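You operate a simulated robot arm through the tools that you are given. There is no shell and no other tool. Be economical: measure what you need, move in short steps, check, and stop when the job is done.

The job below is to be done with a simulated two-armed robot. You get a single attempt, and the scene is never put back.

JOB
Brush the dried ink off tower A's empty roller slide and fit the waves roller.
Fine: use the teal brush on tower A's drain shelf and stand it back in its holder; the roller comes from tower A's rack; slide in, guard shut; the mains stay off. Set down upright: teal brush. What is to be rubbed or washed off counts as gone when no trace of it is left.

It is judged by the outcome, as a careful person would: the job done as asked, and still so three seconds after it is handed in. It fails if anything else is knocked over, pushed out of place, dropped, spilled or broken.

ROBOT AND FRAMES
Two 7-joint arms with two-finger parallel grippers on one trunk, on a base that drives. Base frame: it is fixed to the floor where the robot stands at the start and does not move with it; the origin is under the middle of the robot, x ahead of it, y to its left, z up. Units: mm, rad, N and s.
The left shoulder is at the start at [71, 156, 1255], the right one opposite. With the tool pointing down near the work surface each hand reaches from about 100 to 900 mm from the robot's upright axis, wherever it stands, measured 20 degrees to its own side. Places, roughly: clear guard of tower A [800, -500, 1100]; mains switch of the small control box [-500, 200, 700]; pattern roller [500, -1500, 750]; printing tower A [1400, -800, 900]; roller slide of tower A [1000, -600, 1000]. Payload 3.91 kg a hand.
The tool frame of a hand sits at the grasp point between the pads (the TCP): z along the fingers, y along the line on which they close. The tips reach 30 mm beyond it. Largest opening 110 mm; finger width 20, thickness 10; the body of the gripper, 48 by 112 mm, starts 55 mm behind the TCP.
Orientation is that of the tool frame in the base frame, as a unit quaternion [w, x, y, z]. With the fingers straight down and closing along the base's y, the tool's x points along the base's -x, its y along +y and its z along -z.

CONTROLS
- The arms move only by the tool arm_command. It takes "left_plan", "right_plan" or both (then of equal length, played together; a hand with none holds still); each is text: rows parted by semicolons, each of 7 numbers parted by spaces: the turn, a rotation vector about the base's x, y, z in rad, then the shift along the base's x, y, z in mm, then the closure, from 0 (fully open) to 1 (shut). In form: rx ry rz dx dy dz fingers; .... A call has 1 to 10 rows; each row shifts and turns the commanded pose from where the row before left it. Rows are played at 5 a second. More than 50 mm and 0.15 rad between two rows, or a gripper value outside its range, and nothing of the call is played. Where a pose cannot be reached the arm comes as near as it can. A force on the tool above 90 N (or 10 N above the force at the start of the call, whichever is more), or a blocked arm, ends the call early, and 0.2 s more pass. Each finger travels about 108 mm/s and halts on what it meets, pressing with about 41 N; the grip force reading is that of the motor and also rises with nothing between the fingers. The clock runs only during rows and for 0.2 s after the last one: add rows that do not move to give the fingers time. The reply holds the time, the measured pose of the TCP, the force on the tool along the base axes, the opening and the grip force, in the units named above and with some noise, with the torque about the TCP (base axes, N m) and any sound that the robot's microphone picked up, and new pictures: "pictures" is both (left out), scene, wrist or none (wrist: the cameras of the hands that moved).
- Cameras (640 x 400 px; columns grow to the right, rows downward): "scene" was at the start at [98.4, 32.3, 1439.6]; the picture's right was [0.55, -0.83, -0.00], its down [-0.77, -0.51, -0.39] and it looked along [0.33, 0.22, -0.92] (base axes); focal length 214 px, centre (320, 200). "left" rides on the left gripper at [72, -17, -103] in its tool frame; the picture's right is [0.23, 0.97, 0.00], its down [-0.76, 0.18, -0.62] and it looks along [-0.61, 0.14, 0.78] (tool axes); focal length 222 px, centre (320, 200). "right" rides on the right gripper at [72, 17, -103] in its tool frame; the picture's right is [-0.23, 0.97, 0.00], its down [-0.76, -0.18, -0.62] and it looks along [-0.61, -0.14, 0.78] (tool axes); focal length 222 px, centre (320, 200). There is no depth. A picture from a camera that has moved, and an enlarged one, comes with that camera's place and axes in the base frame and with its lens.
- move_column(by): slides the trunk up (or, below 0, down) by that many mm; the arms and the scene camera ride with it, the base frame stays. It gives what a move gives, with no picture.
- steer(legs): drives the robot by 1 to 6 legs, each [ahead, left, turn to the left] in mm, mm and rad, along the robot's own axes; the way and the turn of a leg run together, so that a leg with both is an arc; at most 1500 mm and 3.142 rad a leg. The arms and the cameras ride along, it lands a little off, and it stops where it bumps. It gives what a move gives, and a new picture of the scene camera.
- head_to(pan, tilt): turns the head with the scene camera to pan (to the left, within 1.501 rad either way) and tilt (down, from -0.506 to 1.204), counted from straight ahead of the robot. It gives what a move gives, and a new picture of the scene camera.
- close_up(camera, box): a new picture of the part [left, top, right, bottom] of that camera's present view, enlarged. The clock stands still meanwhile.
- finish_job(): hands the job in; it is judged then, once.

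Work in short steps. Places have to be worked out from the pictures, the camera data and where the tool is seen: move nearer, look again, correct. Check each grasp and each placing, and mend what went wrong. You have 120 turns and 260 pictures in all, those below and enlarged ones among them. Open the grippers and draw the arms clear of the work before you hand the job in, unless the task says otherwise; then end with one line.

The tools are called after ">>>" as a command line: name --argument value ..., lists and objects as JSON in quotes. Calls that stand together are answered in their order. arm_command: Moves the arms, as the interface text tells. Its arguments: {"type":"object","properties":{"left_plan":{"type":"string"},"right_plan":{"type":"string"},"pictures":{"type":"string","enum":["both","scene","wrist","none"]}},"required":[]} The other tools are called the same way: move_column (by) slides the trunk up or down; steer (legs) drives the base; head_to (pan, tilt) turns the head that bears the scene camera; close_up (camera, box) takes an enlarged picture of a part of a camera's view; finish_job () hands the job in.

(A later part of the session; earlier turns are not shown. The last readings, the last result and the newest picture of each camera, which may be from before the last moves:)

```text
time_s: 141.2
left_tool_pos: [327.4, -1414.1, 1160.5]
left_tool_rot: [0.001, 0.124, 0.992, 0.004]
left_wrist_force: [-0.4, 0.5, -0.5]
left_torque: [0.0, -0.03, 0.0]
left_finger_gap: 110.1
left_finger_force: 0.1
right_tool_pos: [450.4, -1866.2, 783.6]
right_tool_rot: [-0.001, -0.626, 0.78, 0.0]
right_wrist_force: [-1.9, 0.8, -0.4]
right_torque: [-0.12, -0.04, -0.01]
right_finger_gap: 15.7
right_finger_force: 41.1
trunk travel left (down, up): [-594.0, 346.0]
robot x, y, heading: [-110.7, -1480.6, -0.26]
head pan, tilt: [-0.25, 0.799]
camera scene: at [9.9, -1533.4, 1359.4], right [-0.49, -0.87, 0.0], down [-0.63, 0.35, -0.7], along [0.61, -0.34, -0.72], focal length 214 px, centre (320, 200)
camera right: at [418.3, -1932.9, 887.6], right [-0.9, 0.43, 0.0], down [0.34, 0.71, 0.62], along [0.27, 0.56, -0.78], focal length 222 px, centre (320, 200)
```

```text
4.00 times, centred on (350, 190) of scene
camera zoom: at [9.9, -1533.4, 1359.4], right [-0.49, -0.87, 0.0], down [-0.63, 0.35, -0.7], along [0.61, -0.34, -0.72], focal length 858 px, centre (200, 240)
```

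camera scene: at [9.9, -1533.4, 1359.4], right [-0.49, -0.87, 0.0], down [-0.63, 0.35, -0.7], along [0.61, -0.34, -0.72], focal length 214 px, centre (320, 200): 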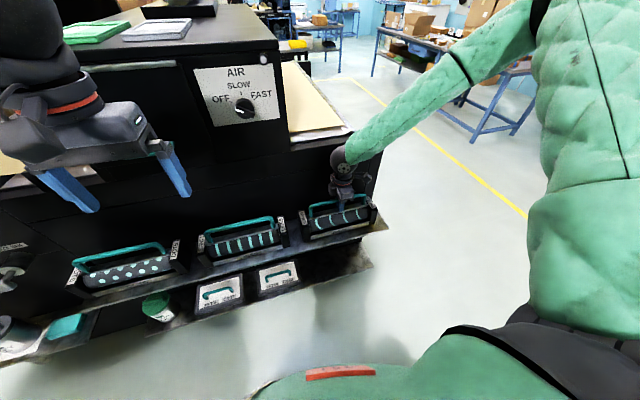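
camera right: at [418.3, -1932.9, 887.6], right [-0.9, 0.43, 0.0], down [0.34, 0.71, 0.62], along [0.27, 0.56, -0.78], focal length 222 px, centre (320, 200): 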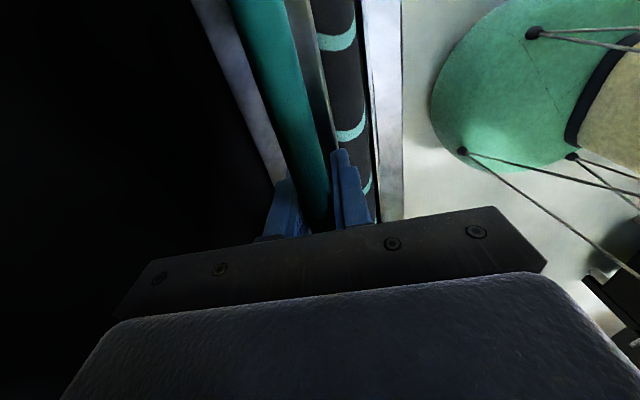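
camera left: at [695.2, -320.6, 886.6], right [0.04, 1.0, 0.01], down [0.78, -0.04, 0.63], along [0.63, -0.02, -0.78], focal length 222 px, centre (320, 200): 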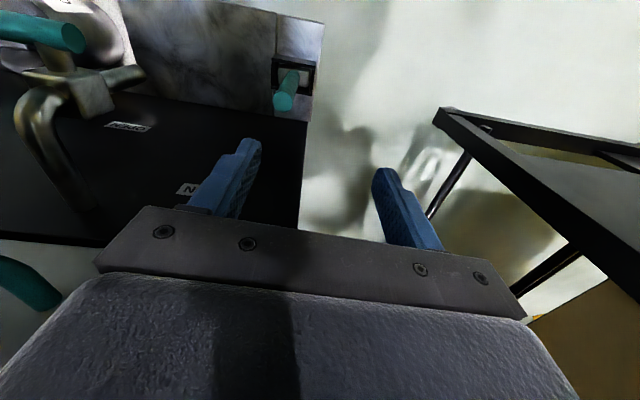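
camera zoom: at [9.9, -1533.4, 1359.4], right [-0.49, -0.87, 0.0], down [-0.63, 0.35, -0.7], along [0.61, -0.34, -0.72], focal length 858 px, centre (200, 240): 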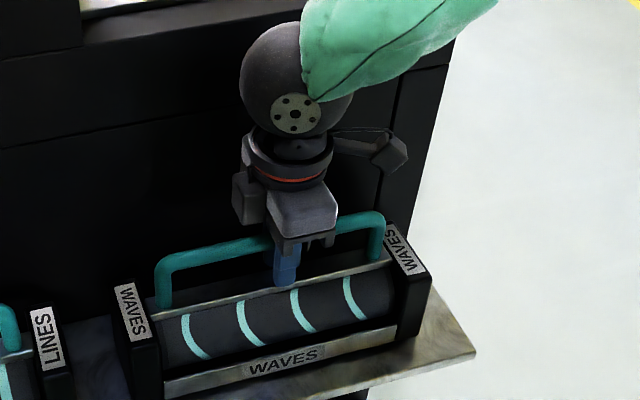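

The bar is held. I lift straight up and check that the roller comes along.

>>> arm_command --right_plan "0 0 0 0 0 10 0.95;0 0 0 0 0 15 0.95;0 0 0 0 0 20 0.95;0 0 0 0 0 25 0.95;0 0 0 0 0 25 0.95;0 0 0 0 0 25 0.95;0 0 0 0 0 0 0.95" --pictures "both"

>>> close_up --camera "scene" --box '[270, 130, 410, 250]'

```text
time_s: 142.8
left_tool_pos: [328.2, -1414.5, 1161.9]
left_tool_rot: [0.001, 0.124, 0.992, 0.005]
left_wrist_force: [-0.2, -0.9, -0.6]
left_torque: [0.01, 0.04, 0.02]
left_finger_gap: 110.0
left_finger_force: 0.1
right_tool_pos: [449.3, -1865.8, 905.0]
right_tool_rot: [-0.001, -0.627, 0.779, -0.001]
right_wrist_force: [-0.3, -0.4, -12.4]
right_torque: [-0.09, 0.01, 0.02]
right_finger_gap: 15.7
right_finger_force: 40.8
trunk travel left (down, up): [-594.0, 346.0]
robot x, y, heading: [-108.7, -1477.6, -0.263]
head pan, tilt: [-0.25, 0.799]
camera scene: at [11.2, -1534.0, 1359.2], right [-0.49, -0.87, 0.0], down [-0.63, 0.35, -0.7], along [0.61, -0.34, -0.72], focal length 214 px, centre (320, 200)
camera right: at [417.2, -1932.7, 1008.7], right [-0.9, 0.43, 0.0], down [0.34, 0.71, 0.62], along [0.27, 0.56, -0.78], focal length 222 px, centre (320, 200)
```

scene: 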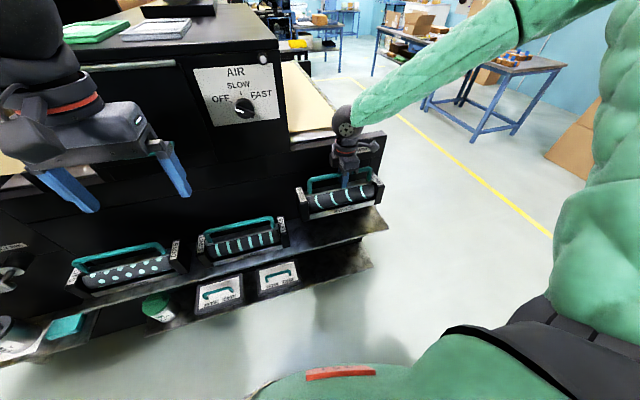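
right: 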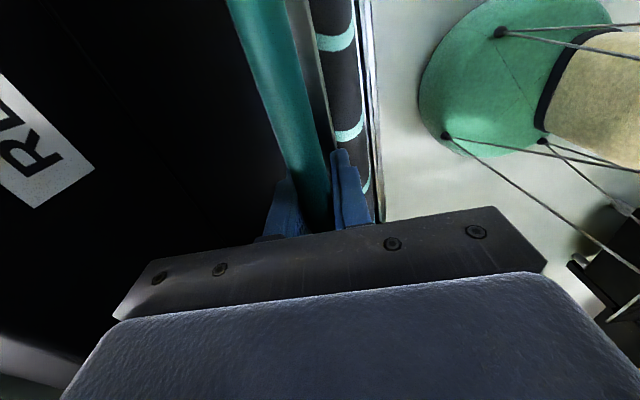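

```text
3.33 times, centred on (340, 190) of scene
camera zoom: at [11.2, -1534.0, 1359.2], right [-0.49, -0.87, 0.0], down [-0.63, 0.35, -0.7], along [0.61, -0.34, -0.72], focal length 715 px, centre (253, 233)
```

zoom: 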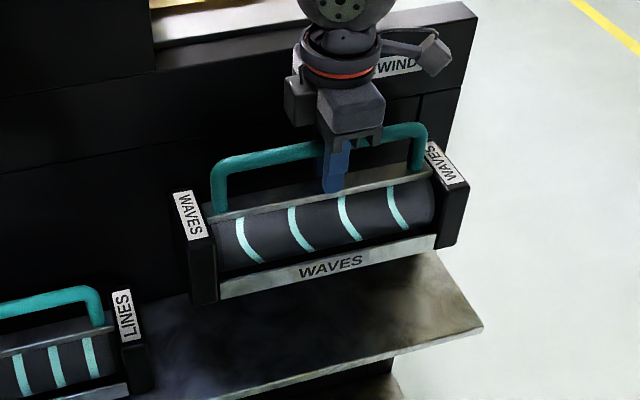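

The whole waves cassette came up cleanly (1.2 kg). I lift more, back away from the rack, then yaw the hand back a quarter turn so the roller points along the slide.

>>> arm_command --right_plan "0 0 0 0 0 30 0.95;0 0 0 0 0 35 0.95;0 0 0 0 0 35 0.95;0 0 0 0 0 0 0.95" --pictures "none"

>>> steer --legs '[[-350, 0, 0]]'

>>> arm_command --right_plan "0 0 -0.14 0 0 5 0.95;0 0 -0.14 0 0 5 0.95;0 0 -0.14 0 0 5 0.95;0 0 -0.14 0 0 5 0.95;0 0 -0.14 0 0 5 0.95;0 0 -0.14 0 0 5 0.95;0 0 -0.14 0 0 5 0.95;0 0 -0.14 0 0 5 0.95;0 0 -0.14 0 0 5 0.95;0 0 -0.14 0 0 5 0.95" --pictures "both"

```text
time_s: 143.8
left_tool_pos: [328.5, -1414.8, 1161.1]
left_tool_rot: [0.001, 0.124, 0.992, 0.003]
left_wrist_force: [0.4, 0.2, -0.3]
left_torque: [0.03, 0.01, -0.01]
left_finger_gap: 110.1
left_finger_force: 0.2
right_tool_pos: [448.8, -1864.5, 1003.9]
right_tool_rot: [-0.001, -0.626, 0.78, 0.0]
right_wrist_force: [-0.2, -0.1, -11.1]
right_torque: [-0.11, 0.0, 0.02]
right_finger_gap: 15.5
right_finger_force: 40.8
trunk travel left (down, up): [-594.0, 346.0]
robot x, y, heading: [-102.7, -1484.2, -0.262]
head pan, tilt: [-0.25, 0.799]
```

```text
time_s: 146.1
left_tool_pos: [-8.9, -1325.9, 1162.2]
left_tool_rot: [0.002, 0.128, 0.992, 0.004]
left_wrist_force: [-0.2, 0.5, 0.3]
left_torque: [0.02, 0.0, -0.01]
left_finger_gap: 109.8
left_finger_force: 0.0
right_tool_pos: [110.7, -1777.5, 1005.4]
right_tool_rot: [0.0, -0.623, 0.782, -0.001]
right_wrist_force: [-0.9, 0.2, -11.5]
right_torque: [-0.1, 0.02, -0.02]
right_finger_gap: 15.3
right_finger_force: 41.4
trunk travel left (down, up): [-594.0, 346.0]
robot x, y, heading: [-442.7, -1389.7, -0.268]
head pan, tilt: [-0.25, 0.799]
camera scene: at [-326.6, -1443.0, 1359.4], right [-0.5, -0.87, 0.0], down [-0.62, 0.36, -0.7], along [0.61, -0.35, -0.72], focal length 214 px, centre (320, 200)
```

scene: 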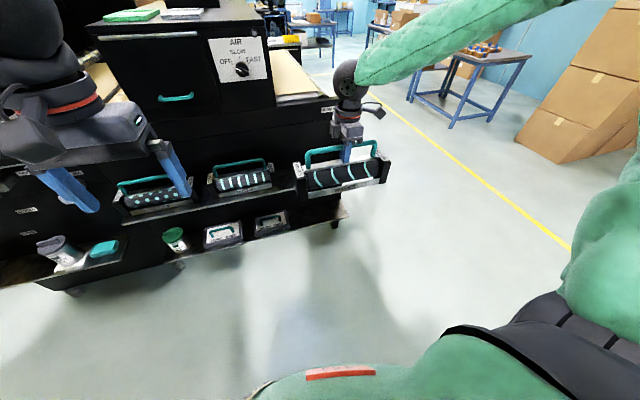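

```text
time_s: 148.3
left_tool_pos: [-7.8, -1325.7, 1161.8]
left_tool_rot: [0.002, 0.127, 0.992, 0.004]
left_wrist_force: [-0.1, 1.0, 1.2]
left_torque: [0.03, 0.0, -0.01]
left_finger_gap: 110.0
left_finger_force: 0.0
right_tool_pos: [111.2, -1777.5, 1055.7]
right_tool_rot: [-0.001, 0.028, 1.0, -0.001]
right_wrist_force: [0.0, 0.4, -12.2]
right_torque: [-0.02, 0.11, -0.01]
right_finger_gap: 15.6
right_finger_force: 41.3
trunk travel left (down, up): [-594.0, 346.0]
robot x, y, heading: [-446.3, -1389.3, -0.265]
head pan, tilt: [-0.25, 0.799]
camera scene: at [-325.9, -1442.9, 1359.4], right [-0.5, -0.87, 0.0], down [-0.62, 0.36, -0.7], along [0.6, -0.35, -0.72], focal length 214 px, centre (320, 200)
camera right: at [41.0, -1755.7, 1159.4], right [0.28, 0.96, 0.0], down [0.75, -0.22, 0.62], along [0.6, -0.18, -0.78], focal length 222 px, centre (320, 200)
```

scene: 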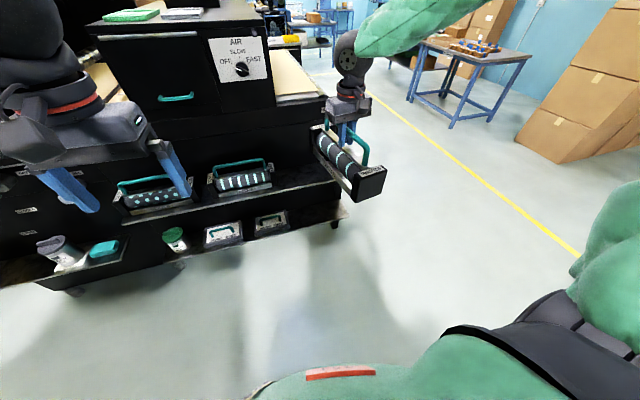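
right: 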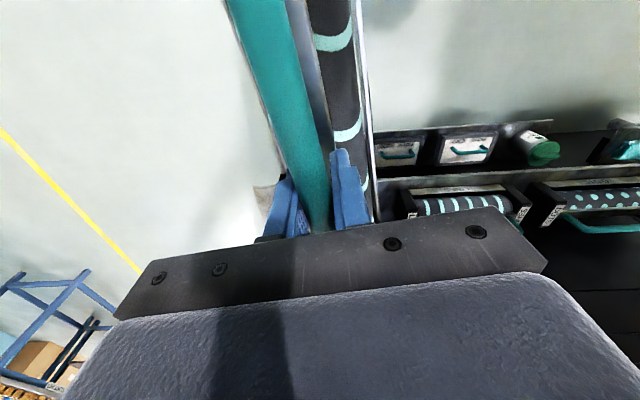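

I check the cassette's shape (whether the handle is centred on it) with enlarged views.

>>> close_up --camera "scene" --box '[290, 90, 410, 210]'

>>> close_up --camera "right" --box '[200, 0, 420, 240]'

```text
3.33 times, centred on (350, 150) of scene
camera zoom: at [-325.9, -1442.9, 1359.4], right [-0.5, -0.87, 0.0], down [-0.62, 0.36, -0.7], along [0.6, -0.35, -0.72], focal length 715 px, centre (220, 367)
```

zoom: 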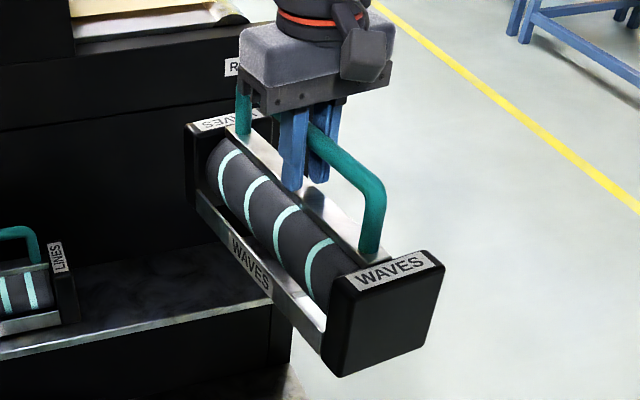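

```text
1.67 times, centred on (310, 120) of right
camera zoom: at [41.0, -1755.7, 1159.4], right [0.28, 0.96, 0.0], down [0.75, -0.22, 0.62], along [0.6, -0.18, -0.78], focal length 370 px, centre (337, 333)
```

zoom: 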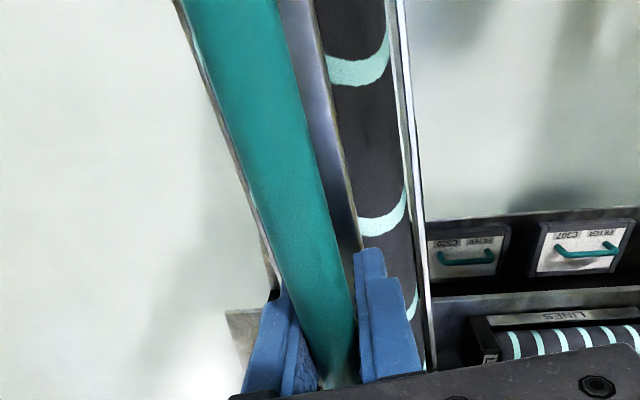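

The handle is centred on the cassette (blocks ≈97 mm wide, ≈288 mm long). I raise the trunk, back off a bit more and drive left to the slide.

>>> move_column --by 150

>>> steer --legs '[[-100, 0, 0], [0, 1280, 0]]'

>>> head_to --pan -0.2 --tilt 0.75

```text
time_s: 150.1
left_tool_pos: [-7.1, -1325.9, 1312.0]
left_tool_rot: [0.001, 0.126, 0.992, 0.004]
left_wrist_force: [-0.6, 0.6, -0.3]
left_torque: [0.0, 0.0, 0.02]
left_finger_gap: 110.1
left_finger_force: 0.0
right_tool_pos: [113.2, -1777.6, 1204.5]
right_tool_rot: [-0.001, 0.025, 1.0, -0.001]
right_wrist_force: [-0.4, -0.3, -11.4]
right_torque: [-0.02, 0.12, -0.03]
right_finger_gap: 15.5
right_finger_force: 40.9
trunk travel left (down, up): [-744.0, 196.0]
robot x, y, heading: [-444.9, -1391.5, -0.269]
head pan, tilt: [-0.25, 0.799]
```

```text
time_s: 157.2
left_tool_pos: [217.9, -48.0, 1311.7]
left_tool_rot: [0.002, 0.114, 0.993, 0.004]
left_wrist_force: [-0.2, -0.3, -0.2]
left_torque: [0.01, 0.01, 0.01]
left_finger_gap: 109.9
left_finger_force: 0.0
right_tool_pos: [347.5, -495.0, 1204.0]
right_tool_rot: [-0.002, 0.013, 1.0, -0.001]
right_wrist_force: [0.2, -0.3, -12.5]
right_torque: [0.0, 0.1, 0.06]
right_finger_gap: 15.7
right_finger_force: 40.8
trunk travel left (down, up): [-744.0, 196.0]
robot x, y, heading: [-218.3, -120.9, -0.239]
head pan, tilt: [-0.25, 0.799]
camera scene: at [-97.4, -173.0, 1509.3], right [-0.47, -0.88, 0.0], down [-0.63, 0.34, -0.7], along [0.61, -0.33, -0.72], focal length 214 px, centre (320, 200)
```

scene: 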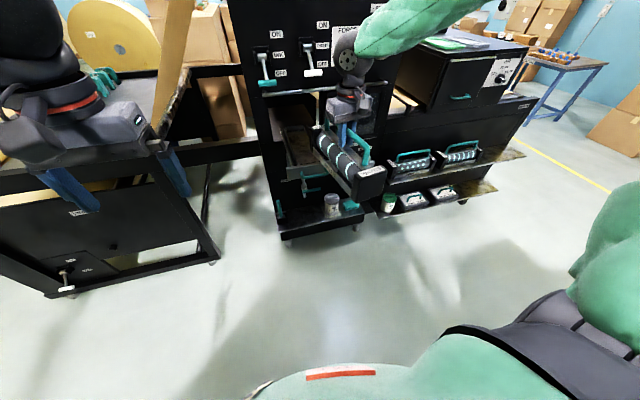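

```text
time_s: 157.9
left_tool_pos: [217.6, -47.7, 1312.0]
left_tool_rot: [0.001, 0.115, 0.993, 0.004]
left_wrist_force: [0.2, -0.6, -0.1]
left_torque: [-0.02, 0.0, -0.01]
left_finger_gap: 110.0
left_finger_force: 0.1
right_tool_pos: [348.5, -494.7, 1204.7]
right_tool_rot: [-0.001, 0.012, 1.0, -0.001]
right_wrist_force: [0.8, 0.5, -11.4]
right_torque: [0.02, 0.13, -0.01]
right_finger_gap: 15.7
right_finger_force: 41.2
trunk travel left (down, up): [-744.0, 196.0]
robot x, y, heading: [-216.5, -121.0, -0.246]
head pan, tilt: [-0.201, 0.75]
camera scene: at [-93.6, -170.2, 1513.3], right [-0.43, -0.9, 0.0], down [-0.62, 0.29, -0.73], along [0.66, -0.31, -0.68], focal length 214 px, centre (320, 200)
```

scene: 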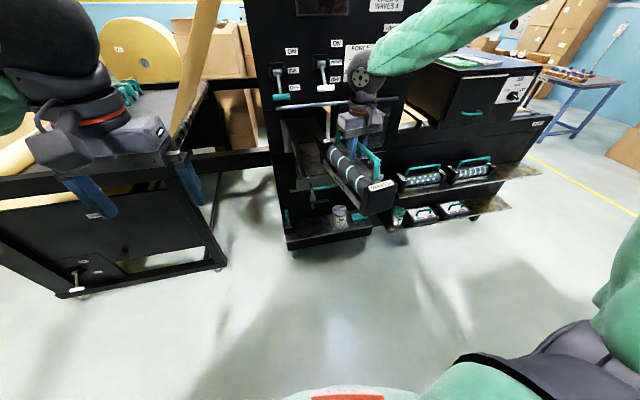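

I swing the cassette to the right/back and drive 300 mm ahead, so the left hand can first draw the slide out fully.

>>> arm_command --right_plan "0 0 -0.03 -40 -28 0 0.95;0 0 -0.03 -40 -28 0 0.95;0 0 -0.03 -40 -28 0 0.95;0 0 -0.03 -40 -28 0 0.95;0 0 -0.03 -30 -28 0 0.95;0 0 -0.03 0 -28 0 0.95;0 0 0 0 0 0 0.95" --pictures "none"

>>> steer --legs '[[300, 0, 0]]'

>>> arm_command --left_plan "0 0 0 8 -40 -25 1;0 0 0 8 -40 -25 1;0 0 0 8 -40 -25 1;0 0 0 8 -40 -25 1;0 0 0 8 -40 -25 1;0 0 0 8 -40 -25 1;0 0 0 8 -40 -5 1;0 0 0 8 -40 0 1;0 0 0 8 -30 0 1;0 0 0 0 0 0 1" --pictures "both"

```text
time_s: 159.5
left_tool_pos: [217.3, -47.9, 1312.2]
left_tool_rot: [0.002, 0.113, 0.994, 0.005]
left_wrist_force: [-0.3, 0.1, 0.7]
left_torque: [-0.01, 0.0, 0.03]
left_finger_gap: 110.0
left_finger_force: 0.1
right_tool_pos: [156.0, -665.5, 1207.3]
right_tool_rot: [-0.002, 0.103, 0.995, -0.001]
right_wrist_force: [0.0, -0.5, -12.2]
right_torque: [0.03, 0.07, -0.02]
right_finger_gap: 15.8
right_finger_force: 41.2
trunk travel left (down, up): [-744.0, 196.0]
robot x, y, heading: [-215.7, -122.5, -0.246]
head pan, tilt: [-0.201, 0.75]
```

```text
time_s: 161.5
left_tool_pos: [506.7, -119.4, 1312.1]
left_tool_rot: [0.002, 0.115, 0.993, 0.004]
left_wrist_force: [0.1, -0.6, -0.4]
left_torque: [0.01, 0.0, -0.02]
left_finger_gap: 110.1
left_finger_force: 0.0
right_tool_pos: [445.4, -737.4, 1208.4]
right_tool_rot: [-0.002, 0.104, 0.995, 0.0]
right_wrist_force: [0.3, 0.2, -11.0]
right_torque: [0.03, 0.06, -0.01]
right_finger_gap: 15.8
right_finger_force: 41.0
trunk travel left (down, up): [-744.0, 196.0]
robot x, y, heading: [73.0, -193.9, -0.248]
head pan, tilt: [-0.201, 0.75]
camera scene: at [195.1, -242.7, 1513.4], right [-0.43, -0.9, 0.0], down [-0.62, 0.29, -0.73], along [0.66, -0.31, -0.68], focal length 214 px, centre (320, 200)
```

scene: 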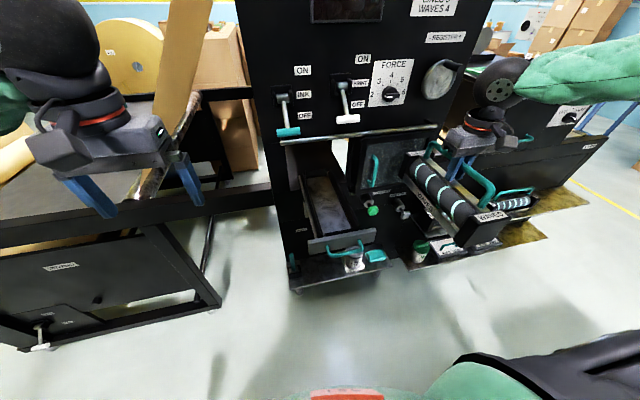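

```text
time_s: 163.7
left_tool_pos: [579.9, -468.6, 1157.4]
left_tool_rot: [0.002, 0.115, 0.993, 0.004]
left_wrist_force: [0.7, -0.4, 0.3]
left_torque: [-0.02, 0.0, -0.03]
left_finger_gap: 0.0
left_finger_force: 38.2
right_tool_pos: [445.9, -737.2, 1208.2]
right_tool_rot: [-0.002, 0.104, 0.995, -0.001]
right_wrist_force: [-0.3, 0.0, -12.0]
right_torque: [0.01, 0.08, 0.02]
right_finger_gap: 15.7
right_finger_force: 40.9
trunk travel left (down, up): [-744.0, 196.0]
robot x, y, heading: [72.2, -196.1, -0.246]
head pan, tilt: [-0.201, 0.75]
camera scene: at [195.0, -242.1, 1513.4], right [-0.43, -0.9, 0.0], down [-0.62, 0.29, -0.73], along [0.66, -0.31, -0.68], focal length 214 px, centre (320, 200)
camera left: at [504.9, -469.2, 1259.7], right [0.0, 1.0, 0.01], down [0.78, -0.01, 0.63], along [0.63, 0.01, -0.78], focal length 222 px, centre (320, 200)
```

scene: 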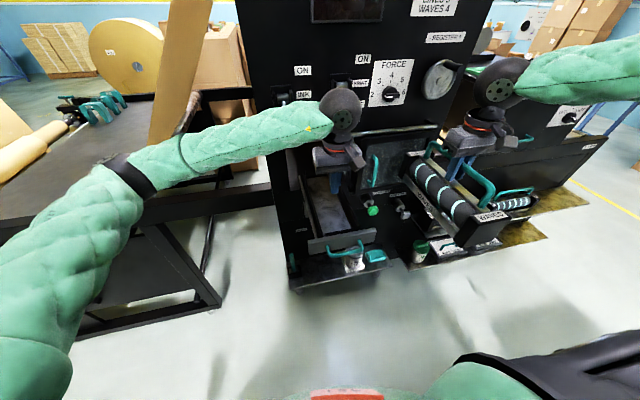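
left: 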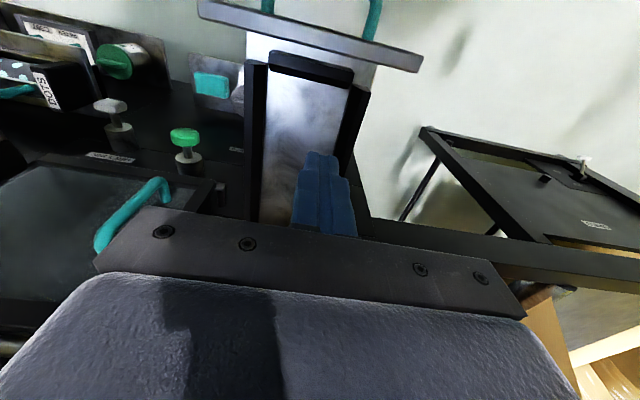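

Levers look OFF as before. The front wall's inner face is at x≈563; I lower the closed left fingers just behind it.

>>> arm_command --left_plan "0 0 0 7 -3 -40 1;0 0 0 7 -3 -40 1;0 0 0 0 0 -35 1;0 0 0 0 0 -25 1;0 0 0 0 0 0 1" --pictures "wrist"

```text
time_s: 164.9
left_tool_pos: [594.4, -475.8, 1017.1]
left_tool_rot: [0.001, 0.114, 0.993, 0.004]
left_wrist_force: [0.0, 0.6, 0.8]
left_torque: [0.02, 0.0, 0.01]
left_finger_gap: 0.0
left_finger_force: 38.0
right_tool_pos: [445.3, -737.6, 1207.2]
right_tool_rot: [-0.001, 0.104, 0.995, 0.0]
right_wrist_force: [-0.6, 0.5, -11.5]
right_torque: [0.0, 0.08, -0.02]
right_finger_gap: 15.2
right_finger_force: 41.3
trunk travel left (down, up): [-744.0, 196.0]
robot x, y, heading: [71.9, -194.8, -0.246]
head pan, tilt: [-0.201, 0.75]
camera left: at [518.5, -475.7, 1119.5], right [0.0, 1.0, 0.01], down [0.78, -0.01, 0.63], along [0.63, 0.01, -0.78], focal length 222 px, centre (320, 200)
```

left: 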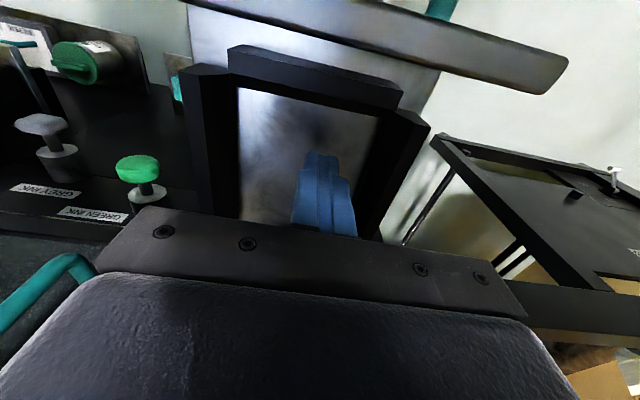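

Fingers are in the well ~20 mm behind the front wall. I drive straight back 75 mm to draw the slide out.

>>> steer --legs '[[-75, 0, 0]]'

>>> close_up --camera "left" --box '[0, 0, 640, 400]'

```text
time_s: 165.9
left_tool_pos: [519.4, -457.0, 1017.6]
left_tool_rot: [0.002, 0.115, 0.993, 0.004]
left_wrist_force: [-0.6, -0.5, -0.1]
left_torque: [-0.03, -0.03, -0.04]
left_finger_gap: 0.3
left_finger_force: 37.8
right_tool_pos: [369.5, -718.8, 1207.7]
right_tool_rot: [-0.002, 0.104, 0.995, -0.002]
right_wrist_force: [-0.3, -0.7, -11.8]
right_torque: [0.0, 0.11, -0.02]
right_finger_gap: 15.3
right_finger_force: 41.2
trunk travel left (down, up): [-744.0, 196.0]
robot x, y, heading: [-2.7, -175.7, -0.241]
head pan, tilt: [-0.201, 0.75]
camera scene: at [119.8, -224.1, 1513.3], right [-0.43, -0.9, 0.0], down [-0.62, 0.29, -0.73], along [0.66, -0.31, -0.68], focal length 214 px, centre (320, 200)
```

scene: 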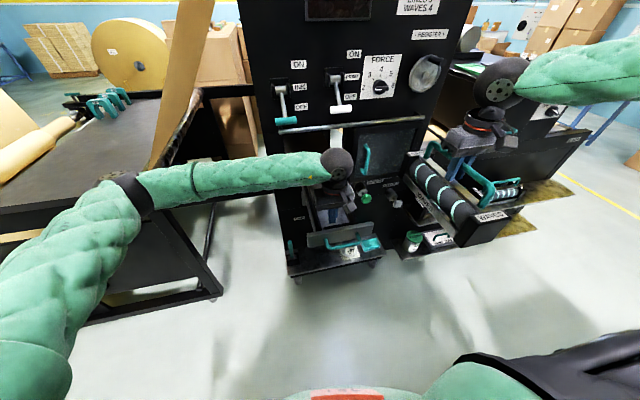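

```text
1.00 times, centred on (320, 200) of left (not enlarged: the box is as wide or as high as the picture)
camera zoom: at [443.5, -457.3, 1120.0], right [0.0, 1.0, 0.01], down [0.78, -0.01, 0.63], along [0.63, 0.01, -0.78], focal length 222 px, centre (320, 200)
```

zoom: 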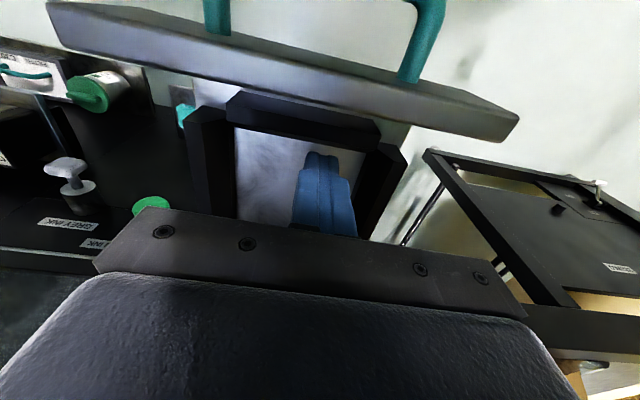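

The slide is now ~55 mm further out. I lift the left hand and survey the whole well from above.

>>> arm_command --left_plan "0 0 0 3 0 40 1;0 0 0 0 0 45 1;0 0 0 0 0 45 1;0 0 0 0 0 45 1;0 0 0 0 0 45 1;0 0 0 0 0 0 1" --pictures "wrist"

>>> close_up --camera "left" --box '[180, 40, 440, 230]'

>>> close_up --camera "scene" --box '[270, 120, 410, 260]'

```text
time_s: 167.3
left_tool_pos: [523.4, -458.9, 1235.2]
left_tool_rot: [0.002, 0.116, 0.993, 0.004]
left_wrist_force: [-0.2, 0.3, -0.7]
left_torque: [0.02, 0.02, 0.0]
left_finger_gap: 0.2
left_finger_force: 37.9
right_tool_pos: [371.7, -719.3, 1206.9]
right_tool_rot: [-0.003, 0.104, 0.995, 0.0]
right_wrist_force: [1.0, 0.1, -11.7]
right_torque: [0.01, 0.12, 0.02]
right_finger_gap: 15.6
right_finger_force: 41.0
trunk travel left (down, up): [-744.0, 196.0]
robot x, y, heading: [-6.4, -176.2, -0.244]
head pan, tilt: [-0.201, 0.75]
camera left: at [447.1, -457.8, 1338.3], right [0.0, 1.0, 0.01], down [0.78, -0.01, 0.63], along [0.63, 0.01, -0.78], focal length 222 px, centre (320, 200)
```

left: 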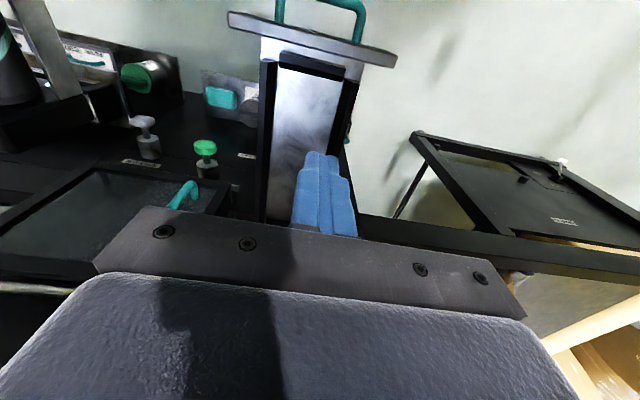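

```text
2.11 times, centred on (310, 135) of left
camera zoom: at [447.1, -457.8, 1338.3], right [0.0, 1.0, 0.01], down [0.78, -0.01, 0.63], along [0.63, 0.01, -0.78], focal length 468 px, centre (341, 337)
```

zoom: 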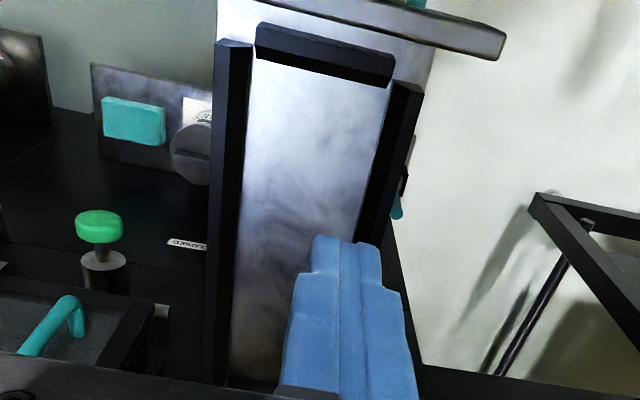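

```text
2.86 times, centred on (340, 190) of scene
camera zoom: at [121.7, -224.8, 1513.2], right [-0.43, -0.9, 0.0], down [-0.62, 0.29, -0.73], along [0.66, -0.31, -0.68], focal length 613 px, centre (263, 229)
```

zoom: 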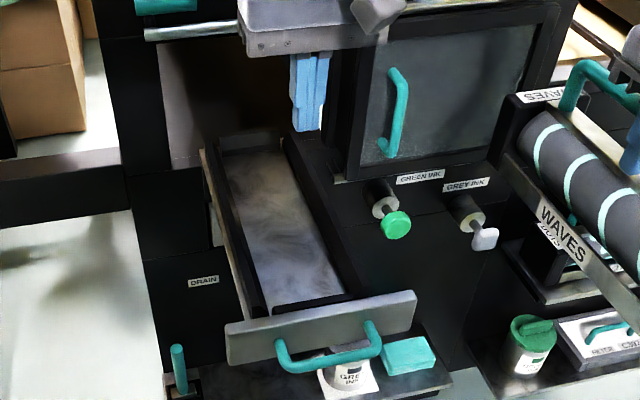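

Well interior: centre ≈(660,-495), axis yaw ≈ -0.195, about 95×308 mm. I move the left hand aside, align the cassette's yaw and bring it in front of the slide at safe height.

>>> arm_command --left_plan "0 0 0 -8 42 0 1;0 0 0 -8 42 0 1;0 0 0 -8 42 0 0.5;0 0 0 -8 42 0 0;0 0 0 -8 42 0 0;0 0 0 -8 42 0 0;0 0 0 0 30 0 0;0 0 0 0 0 0 0" --right_plan "0 0 0 0 0 0 0.95;0 0 0.007 0 25 0 0.95;0 0 0.007 18 40 0 0.95;0 0 0 18 40 0 0.95;0 0 0 18 40 0 0.95;0 0 0 18 40 0 0.95;0 0 0 18 40 0 0.95;0 0 0 0 0 0 0.95" --pictures "both"

```text
time_s: 169.2
left_tool_pos: [471.9, -178.6, 1243.0]
left_tool_rot: [0.001, 0.114, 0.993, 0.005]
left_wrist_force: [-0.1, -0.5, -0.1]
left_torque: [0.06, -0.03, 0.02]
left_finger_gap: 109.7
left_finger_force: 0.0
right_tool_pos: [464.3, -498.0, 1204.4]
right_tool_rot: [-0.002, 0.098, 0.995, 0.001]
right_wrist_force: [-0.7, -0.6, -12.7]
right_torque: [-0.04, 0.14, 0.01]
right_finger_gap: 15.5
right_finger_force: 40.7
trunk travel left (down, up): [-744.0, 196.0]
robot x, y, heading: [-2.1, -174.9, -0.247]
head pan, tilt: [-0.201, 0.75]
camera scene: at [119.7, -226.9, 1513.3], right [-0.43, -0.9, 0.0], down [-0.62, 0.3, -0.73], along [0.66, -0.31, -0.68], focal length 214 px, centre (320, 200)
camera right: at [397.5, -466.7, 1308.4], right [0.41, 0.91, 0.0], down [0.72, -0.32, 0.62], along [0.57, -0.25, -0.78], focal length 222 px, centre (320, 200)
camera left: at [396.6, -178.1, 1345.2], right [0.0, 1.0, 0.01], down [0.78, -0.01, 0.63], along [0.63, 0.01, -0.78], focal length 222 px, centre (320, 200)
```

scene: 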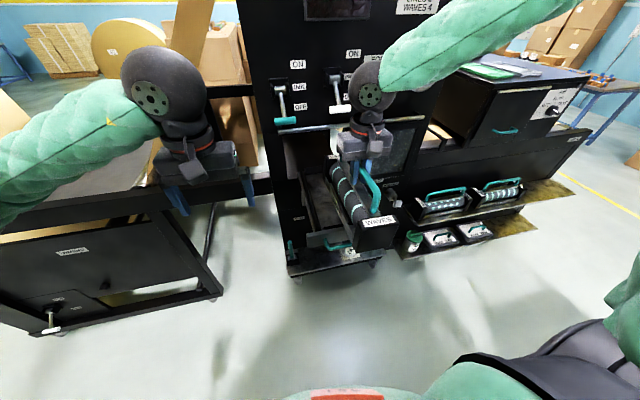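
right: 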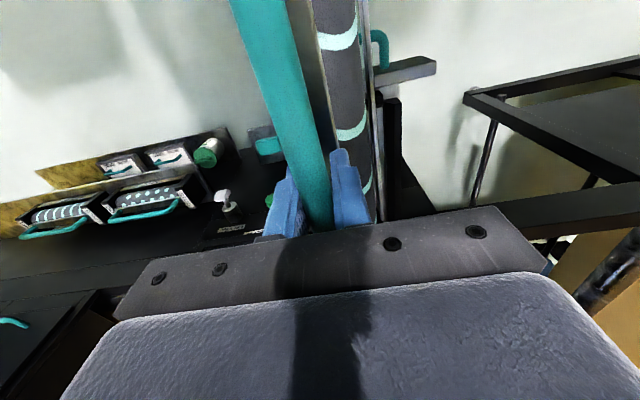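
left: 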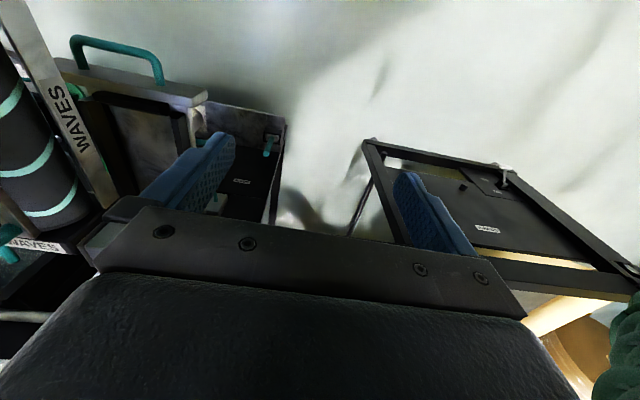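

Yaw is right. I enlarge the end-on view to judge how the handle sits across the cassette.

>>> close_up --camera "scene" --box '[310, 140, 420, 270]'

>>> close_up --camera "left" --box '[0, 0, 240, 280]'

```text
3.08 times, centred on (365, 205) of scene
camera zoom: at [119.7, -226.9, 1513.3], right [-0.43, -0.9, 0.0], down [-0.62, 0.3, -0.73], along [0.66, -0.31, -0.68], focal length 660 px, centre (182, 185)
```

zoom: 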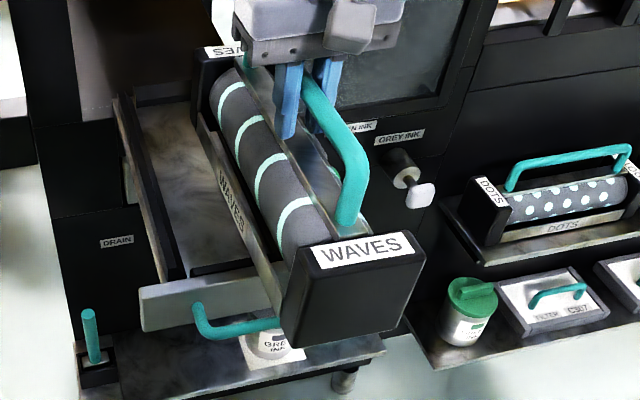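

```text
1.43 times, centred on (120, 140) of left
camera zoom: at [396.6, -178.1, 1345.2], right [0.0, 1.0, 0.01], down [0.78, -0.01, 0.63], along [0.63, 0.01, -0.78], focal length 317 px, centre (606, 286)
```

zoom: 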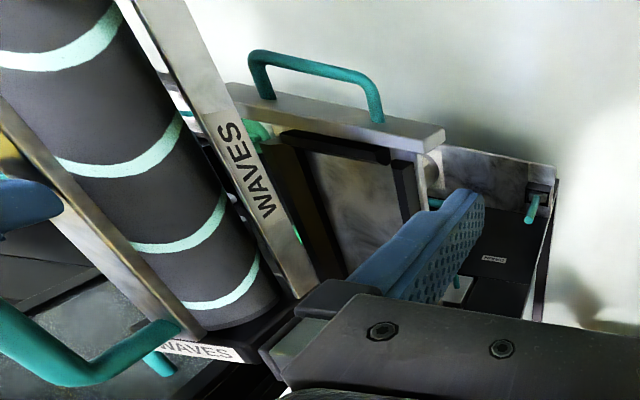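

Handle is centred within a few mm. I move the cassette forward above the well.

>>> arm_command --right_plan "0 0 0 39 0.5 0 0.95;0 0 0 39 0.5 0 0.95;0 0 0 39 0.5 0 0.95;0 0 0 39 0.5 0 0.95;0 0 0 39 0.5 0 0.95;0 0 0 0 0 0 0.95" --pictures "both"

>>> close_up --camera "scene" --box '[280, 110, 400, 260]'

>>> close_up --camera "left" --box '[0, 0, 240, 280]'

```text
time_s: 170.6
left_tool_pos: [472.2, -175.1, 1242.4]
left_tool_rot: [0.002, 0.116, 0.993, 0.004]
left_wrist_force: [0.3, 0.2, 1.0]
left_torque: [0.02, -0.01, 0.0]
left_finger_gap: 110.1
left_finger_force: 0.1
right_tool_pos: [657.2, -493.0, 1208.3]
right_tool_rot: [-0.002, 0.097, 0.995, -0.002]
right_wrist_force: [0.3, -0.4, -11.7]
right_torque: [-0.04, 0.11, 0.04]
right_finger_gap: 15.5
right_finger_force: 40.2
trunk travel left (down, up): [-744.0, 196.0]
robot x, y, heading: [-5.9, -175.1, -0.243]
head pan, tilt: [-0.201, 0.75]
camera scene: at [119.9, -223.7, 1513.5], right [-0.43, -0.9, 0.0], down [-0.62, 0.29, -0.73], along [0.66, -0.31, -0.68], focal length 214 px, centre (320, 200)
camera right: at [589.5, -462.1, 1311.8], right [0.41, 0.91, 0.0], down [0.71, -0.32, 0.62], along [0.57, -0.26, -0.78], focal length 222 px, centre (320, 200)
```

scene: 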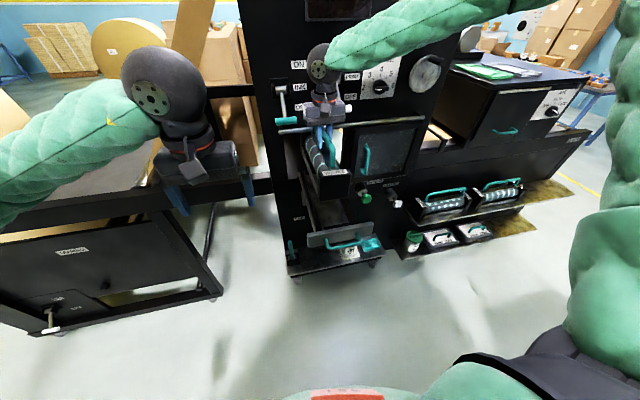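
right: 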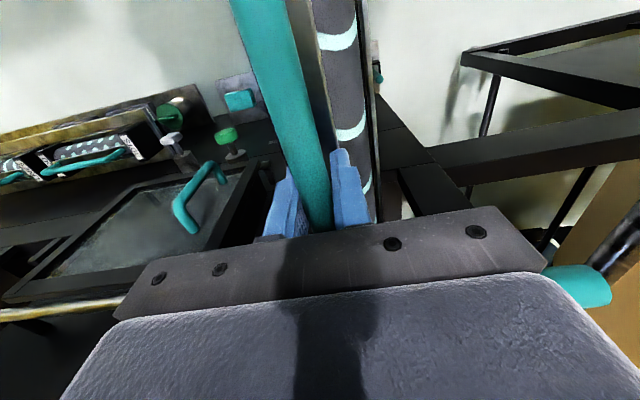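

```text
2.67 times, centred on (340, 185) of scene
camera zoom: at [119.9, -223.7, 1513.5], right [-0.43, -0.9, 0.0], down [-0.62, 0.29, -0.73], along [0.66, -0.31, -0.68], focal length 572 px, centre (267, 240)
```

zoom: 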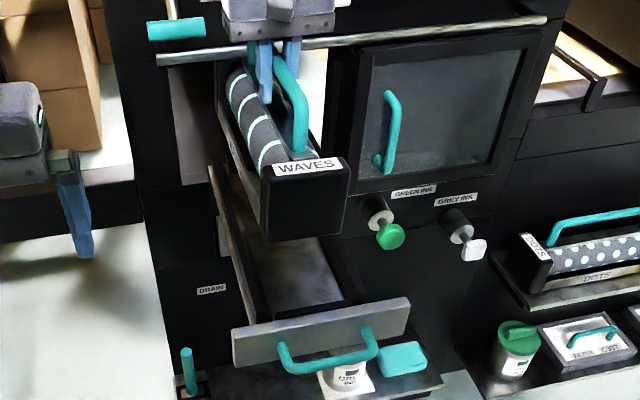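

```text
1.43 times, centred on (120, 140) of left
camera zoom: at [397.0, -175.6, 1345.2], right [0.0, 1.0, 0.01], down [0.78, -0.01, 0.63], along [0.63, 0.01, -0.78], focal length 317 px, centre (606, 286)
```

zoom: 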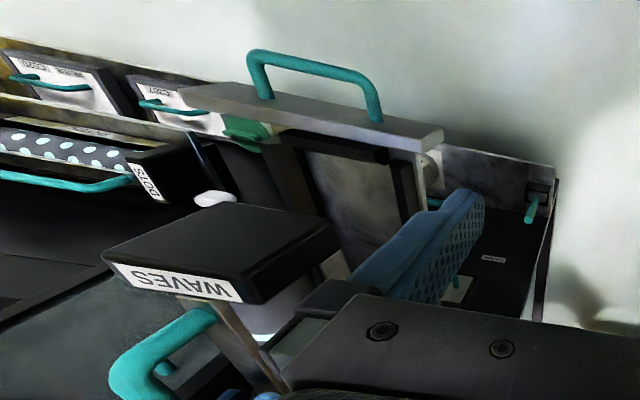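

No contact. I lower 55 mm and compare with the well edges.

>>> arm_command --right_plan "0 0 0 2 -1 -20 0.95;0 0 0 1 -1 -20 0.95;0 0 0 0 0 -15 0.95;0 0 0 0 0 0 0.95" --pictures "none"

>>> close_up --camera "scene" --box '[280, 110, 400, 260]'

>>> close_up --camera "left" --box '[0, 0, 240, 280]'

```text
time_s: 171.6
left_tool_pos: [474.5, -176.4, 1241.9]
left_tool_rot: [0.002, 0.115, 0.993, 0.004]
left_wrist_force: [0.0, 0.5, -0.2]
left_torque: [0.04, -0.02, 0.0]
left_finger_gap: 109.6
left_finger_force: 0.1
right_tool_pos: [658.8, -493.5, 1153.2]
right_tool_rot: [-0.002, 0.098, 0.995, -0.001]
right_wrist_force: [-0.8, -0.1, -11.8]
right_torque: [-0.04, 0.07, 0.01]
right_finger_gap: 15.5
right_finger_force: 41.1
trunk travel left (down, up): [-744.0, 196.0]
robot x, y, heading: [-3.0, -173.1, -0.242]
head pan, tilt: [-0.201, 0.75]
```

```text
2.67 times, centred on (340, 185) of scene
camera zoom: at [121.3, -224.0, 1513.3], right [-0.43, -0.9, 0.0], down [-0.62, 0.29, -0.73], along [0.66, -0.31, -0.68], focal length 572 px, centre (267, 240)
```

zoom: 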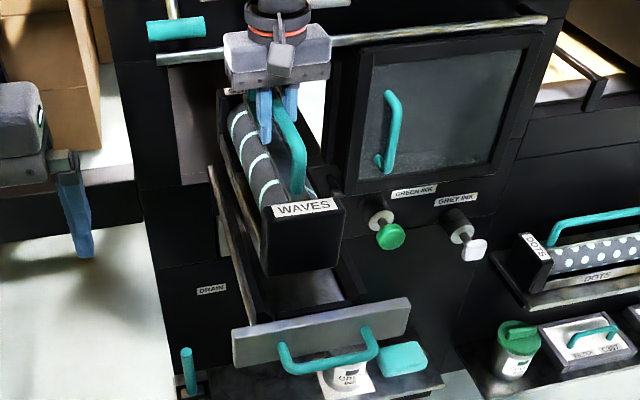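

```text
1.43 times, centred on (120, 140) of left
camera zoom: at [398.3, -175.9, 1344.8], right [0.0, 1.0, 0.01], down [0.78, -0.01, 0.63], along [0.63, 0.01, -0.78], focal length 317 px, centre (606, 286)
```

zoom: 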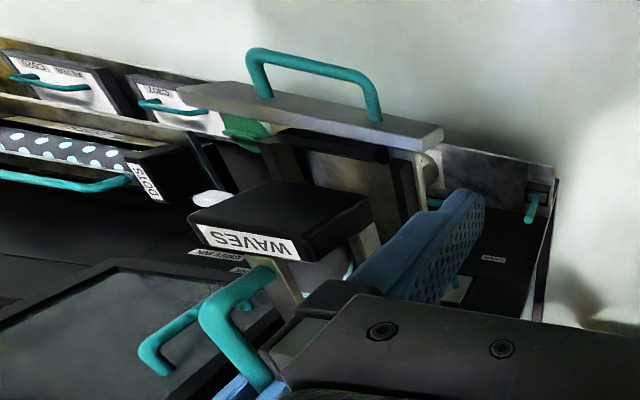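

The cassette bottom is about 114 mm below the TCP, still ~45 mm above the wall tops. I lower another 40 mm and look.

>>> arm_command --right_plan "0 0 0 1 -1 -15 0.95;0 0 0 0 0 -15 0.95;0 0 0 0 0 -10 0.95;0 0 0 0 0 0 0.95" --pictures "wrist"

>>> close_up --camera "scene" --box '[300, 130, 390, 240]'

>>> close_up --camera "left" --box '[80, 60, 200, 200]'

```text
time_s: 172.6
left_tool_pos: [473.2, -176.2, 1242.2]
left_tool_rot: [0.001, 0.115, 0.993, 0.004]
left_wrist_force: [-0.5, -0.1, 0.2]
left_torque: [0.01, -0.01, -0.01]
left_finger_gap: 110.1
left_finger_force: 0.0
right_tool_pos: [660.3, -495.2, 1114.4]
right_tool_rot: [-0.001, 0.097, 0.995, 0.0]
right_wrist_force: [-0.9, -1.8, -2.4]
right_torque: [-0.13, -1.1, -0.32]
right_finger_gap: 15.6
right_finger_force: 40.7
trunk travel left (down, up): [-744.0, 196.0]
robot x, y, heading: [-0.4, -176.3, -0.239]
head pan, tilt: [-0.201, 0.75]
camera right: at [594.2, -464.6, 1217.7], right [0.41, 0.91, 0.0], down [0.71, -0.32, 0.62], along [0.57, -0.26, -0.78], focal length 222 px, centre (320, 200)
```

right: 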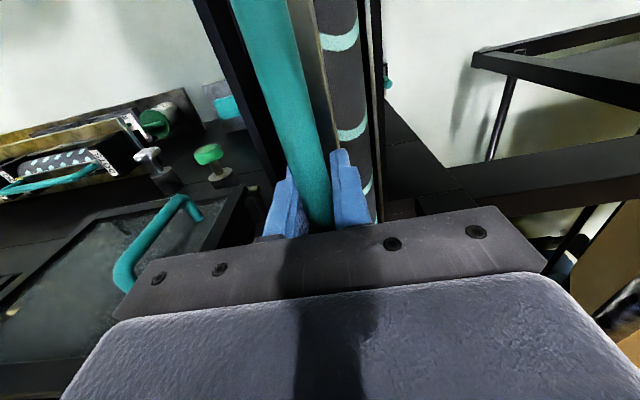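

```text
3.64 times, centred on (345, 185) of scene
camera zoom: at [120.4, -224.0, 1513.6], right [-0.43, -0.9, 0.0], down [-0.62, 0.29, -0.73], along [0.66, -0.31, -0.68], focal length 780 px, centre (229, 254)
```

zoom: 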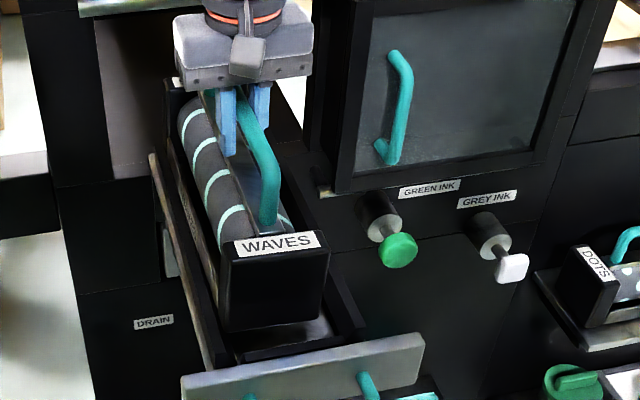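

```text
2.86 times, centred on (140, 130) of left
camera zoom: at [397.4, -175.9, 1345.2], right [0.0, 1.0, 0.01], down [0.78, -0.01, 0.63], along [0.63, 0.01, -0.78], focal length 635 px, centre (834, 400)
```

zoom: 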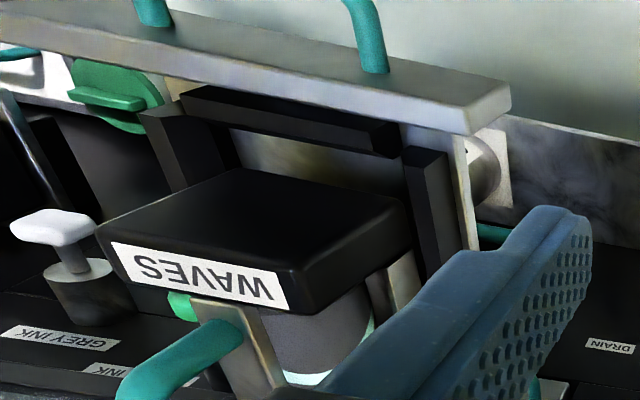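

There is light contact at the far end (torque shows it), and a visible gap at the front. I lift slightly, shift 11 mm toward the robot and lower again.

>>> arm_command --right_plan "0 0 0 0 0 6 0.95;0 0 0 -5.5 1 0 0.95;0 0 0 -5.5 1 0 0.95;0 0 0 0 0 -5 0.95;0 0 0 0 0 -4 0.95;0 0 0 0 0 -4 0.95;0 0 0 0 0 0 0.95" --pictures "none"

>>> close_up --camera "scene" --box '[300, 130, 390, 240]'

>>> close_up --camera "left" --box '[80, 60, 200, 200]'

```text
time_s: 174.2
left_tool_pos: [471.5, -175.6, 1243.3]
left_tool_rot: [0.002, 0.115, 0.993, 0.004]
left_wrist_force: [0.4, -0.8, -0.1]
left_torque: [-0.01, 0.02, 0.02]
left_finger_gap: 109.7
left_finger_force: 0.1
right_tool_pos: [649.0, -493.7, 1106.8]
right_tool_rot: [-0.001, 0.097, 0.995, -0.001]
right_wrist_force: [-2.7, -9.2, 14.5]
right_torque: [-0.05, -0.57, 0.83]
right_finger_gap: 15.5
right_finger_force: 41.0
trunk travel left (down, up): [-744.0, 196.0]
robot x, y, heading: [-3.8, -178.1, -0.244]
head pan, tilt: [-0.201, 0.75]
```

```text
3.64 times, centred on (345, 185) of scene
camera zoom: at [119.1, -223.9, 1513.6], right [-0.43, -0.9, 0.0], down [-0.62, 0.29, -0.73], along [0.66, -0.31, -0.68], focal length 780 px, centre (229, 254)
```

zoom: 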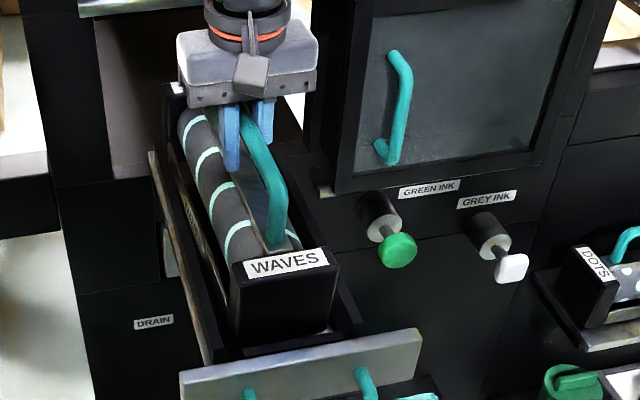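

```text
2.86 times, centred on (140, 130) of left
camera zoom: at [396.3, -175.9, 1345.5], right [0.0, 1.0, 0.01], down [0.78, -0.01, 0.63], along [0.63, 0.01, -0.78], focal length 635 px, centre (834, 400)
```

zoom: 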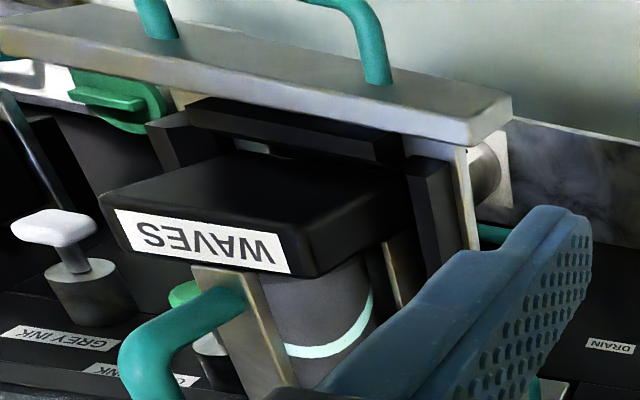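

Now the near end leans on the left wall. I raise a touch, shift 4 mm to the right with a small yaw correction, and lower again.

>>> arm_command --right_plan "0 0 0 0 0 4 0.95;0 0 0.012 -1 -4 0 0.95;0 0 0 0 0 -4 0.95;0 0 0 0 0 -4 0.95;0 0 0 0 0 -3 0.95;0 0 0 0 0 0 0.95" --pictures "none"

>>> close_up --camera "scene" --box '[300, 130, 390, 240]'

```text
time_s: 175.6
left_tool_pos: [474.3, -176.7, 1242.0]
left_tool_rot: [0.001, 0.114, 0.993, 0.004]
left_wrist_force: [0.6, -0.3, 0.8]
left_torque: [0.0, -0.01, 0.0]
left_finger_gap: 110.2
left_finger_force: 0.1
right_tool_pos: [648.8, -496.0, 1097.8]
right_tool_rot: [-0.002, 0.092, 0.996, -0.001]
right_wrist_force: [1.1, -0.8, -10.5]
right_torque: [-0.05, 0.12, -0.15]
right_finger_gap: 15.7
right_finger_force: 41.1
trunk travel left (down, up): [-744.0, 196.0]
robot x, y, heading: [-2.6, -174.6, -0.247]
head pan, tilt: [-0.201, 0.75]
```

```text
3.64 times, centred on (345, 185) of scene
camera zoom: at [121.3, -224.0, 1513.3], right [-0.43, -0.9, 0.0], down [-0.62, 0.29, -0.73], along [0.66, -0.31, -0.68], focal length 780 px, centre (229, 254)
```

zoom: 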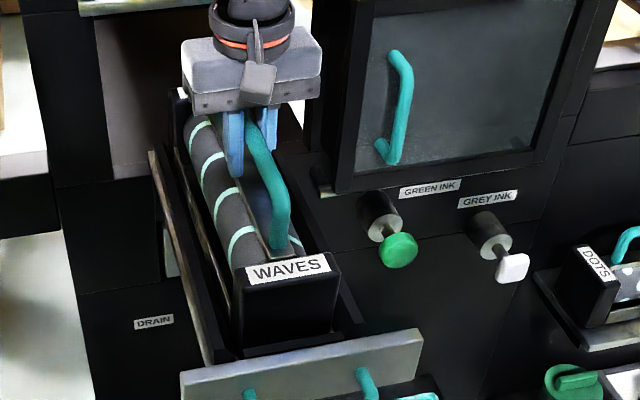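

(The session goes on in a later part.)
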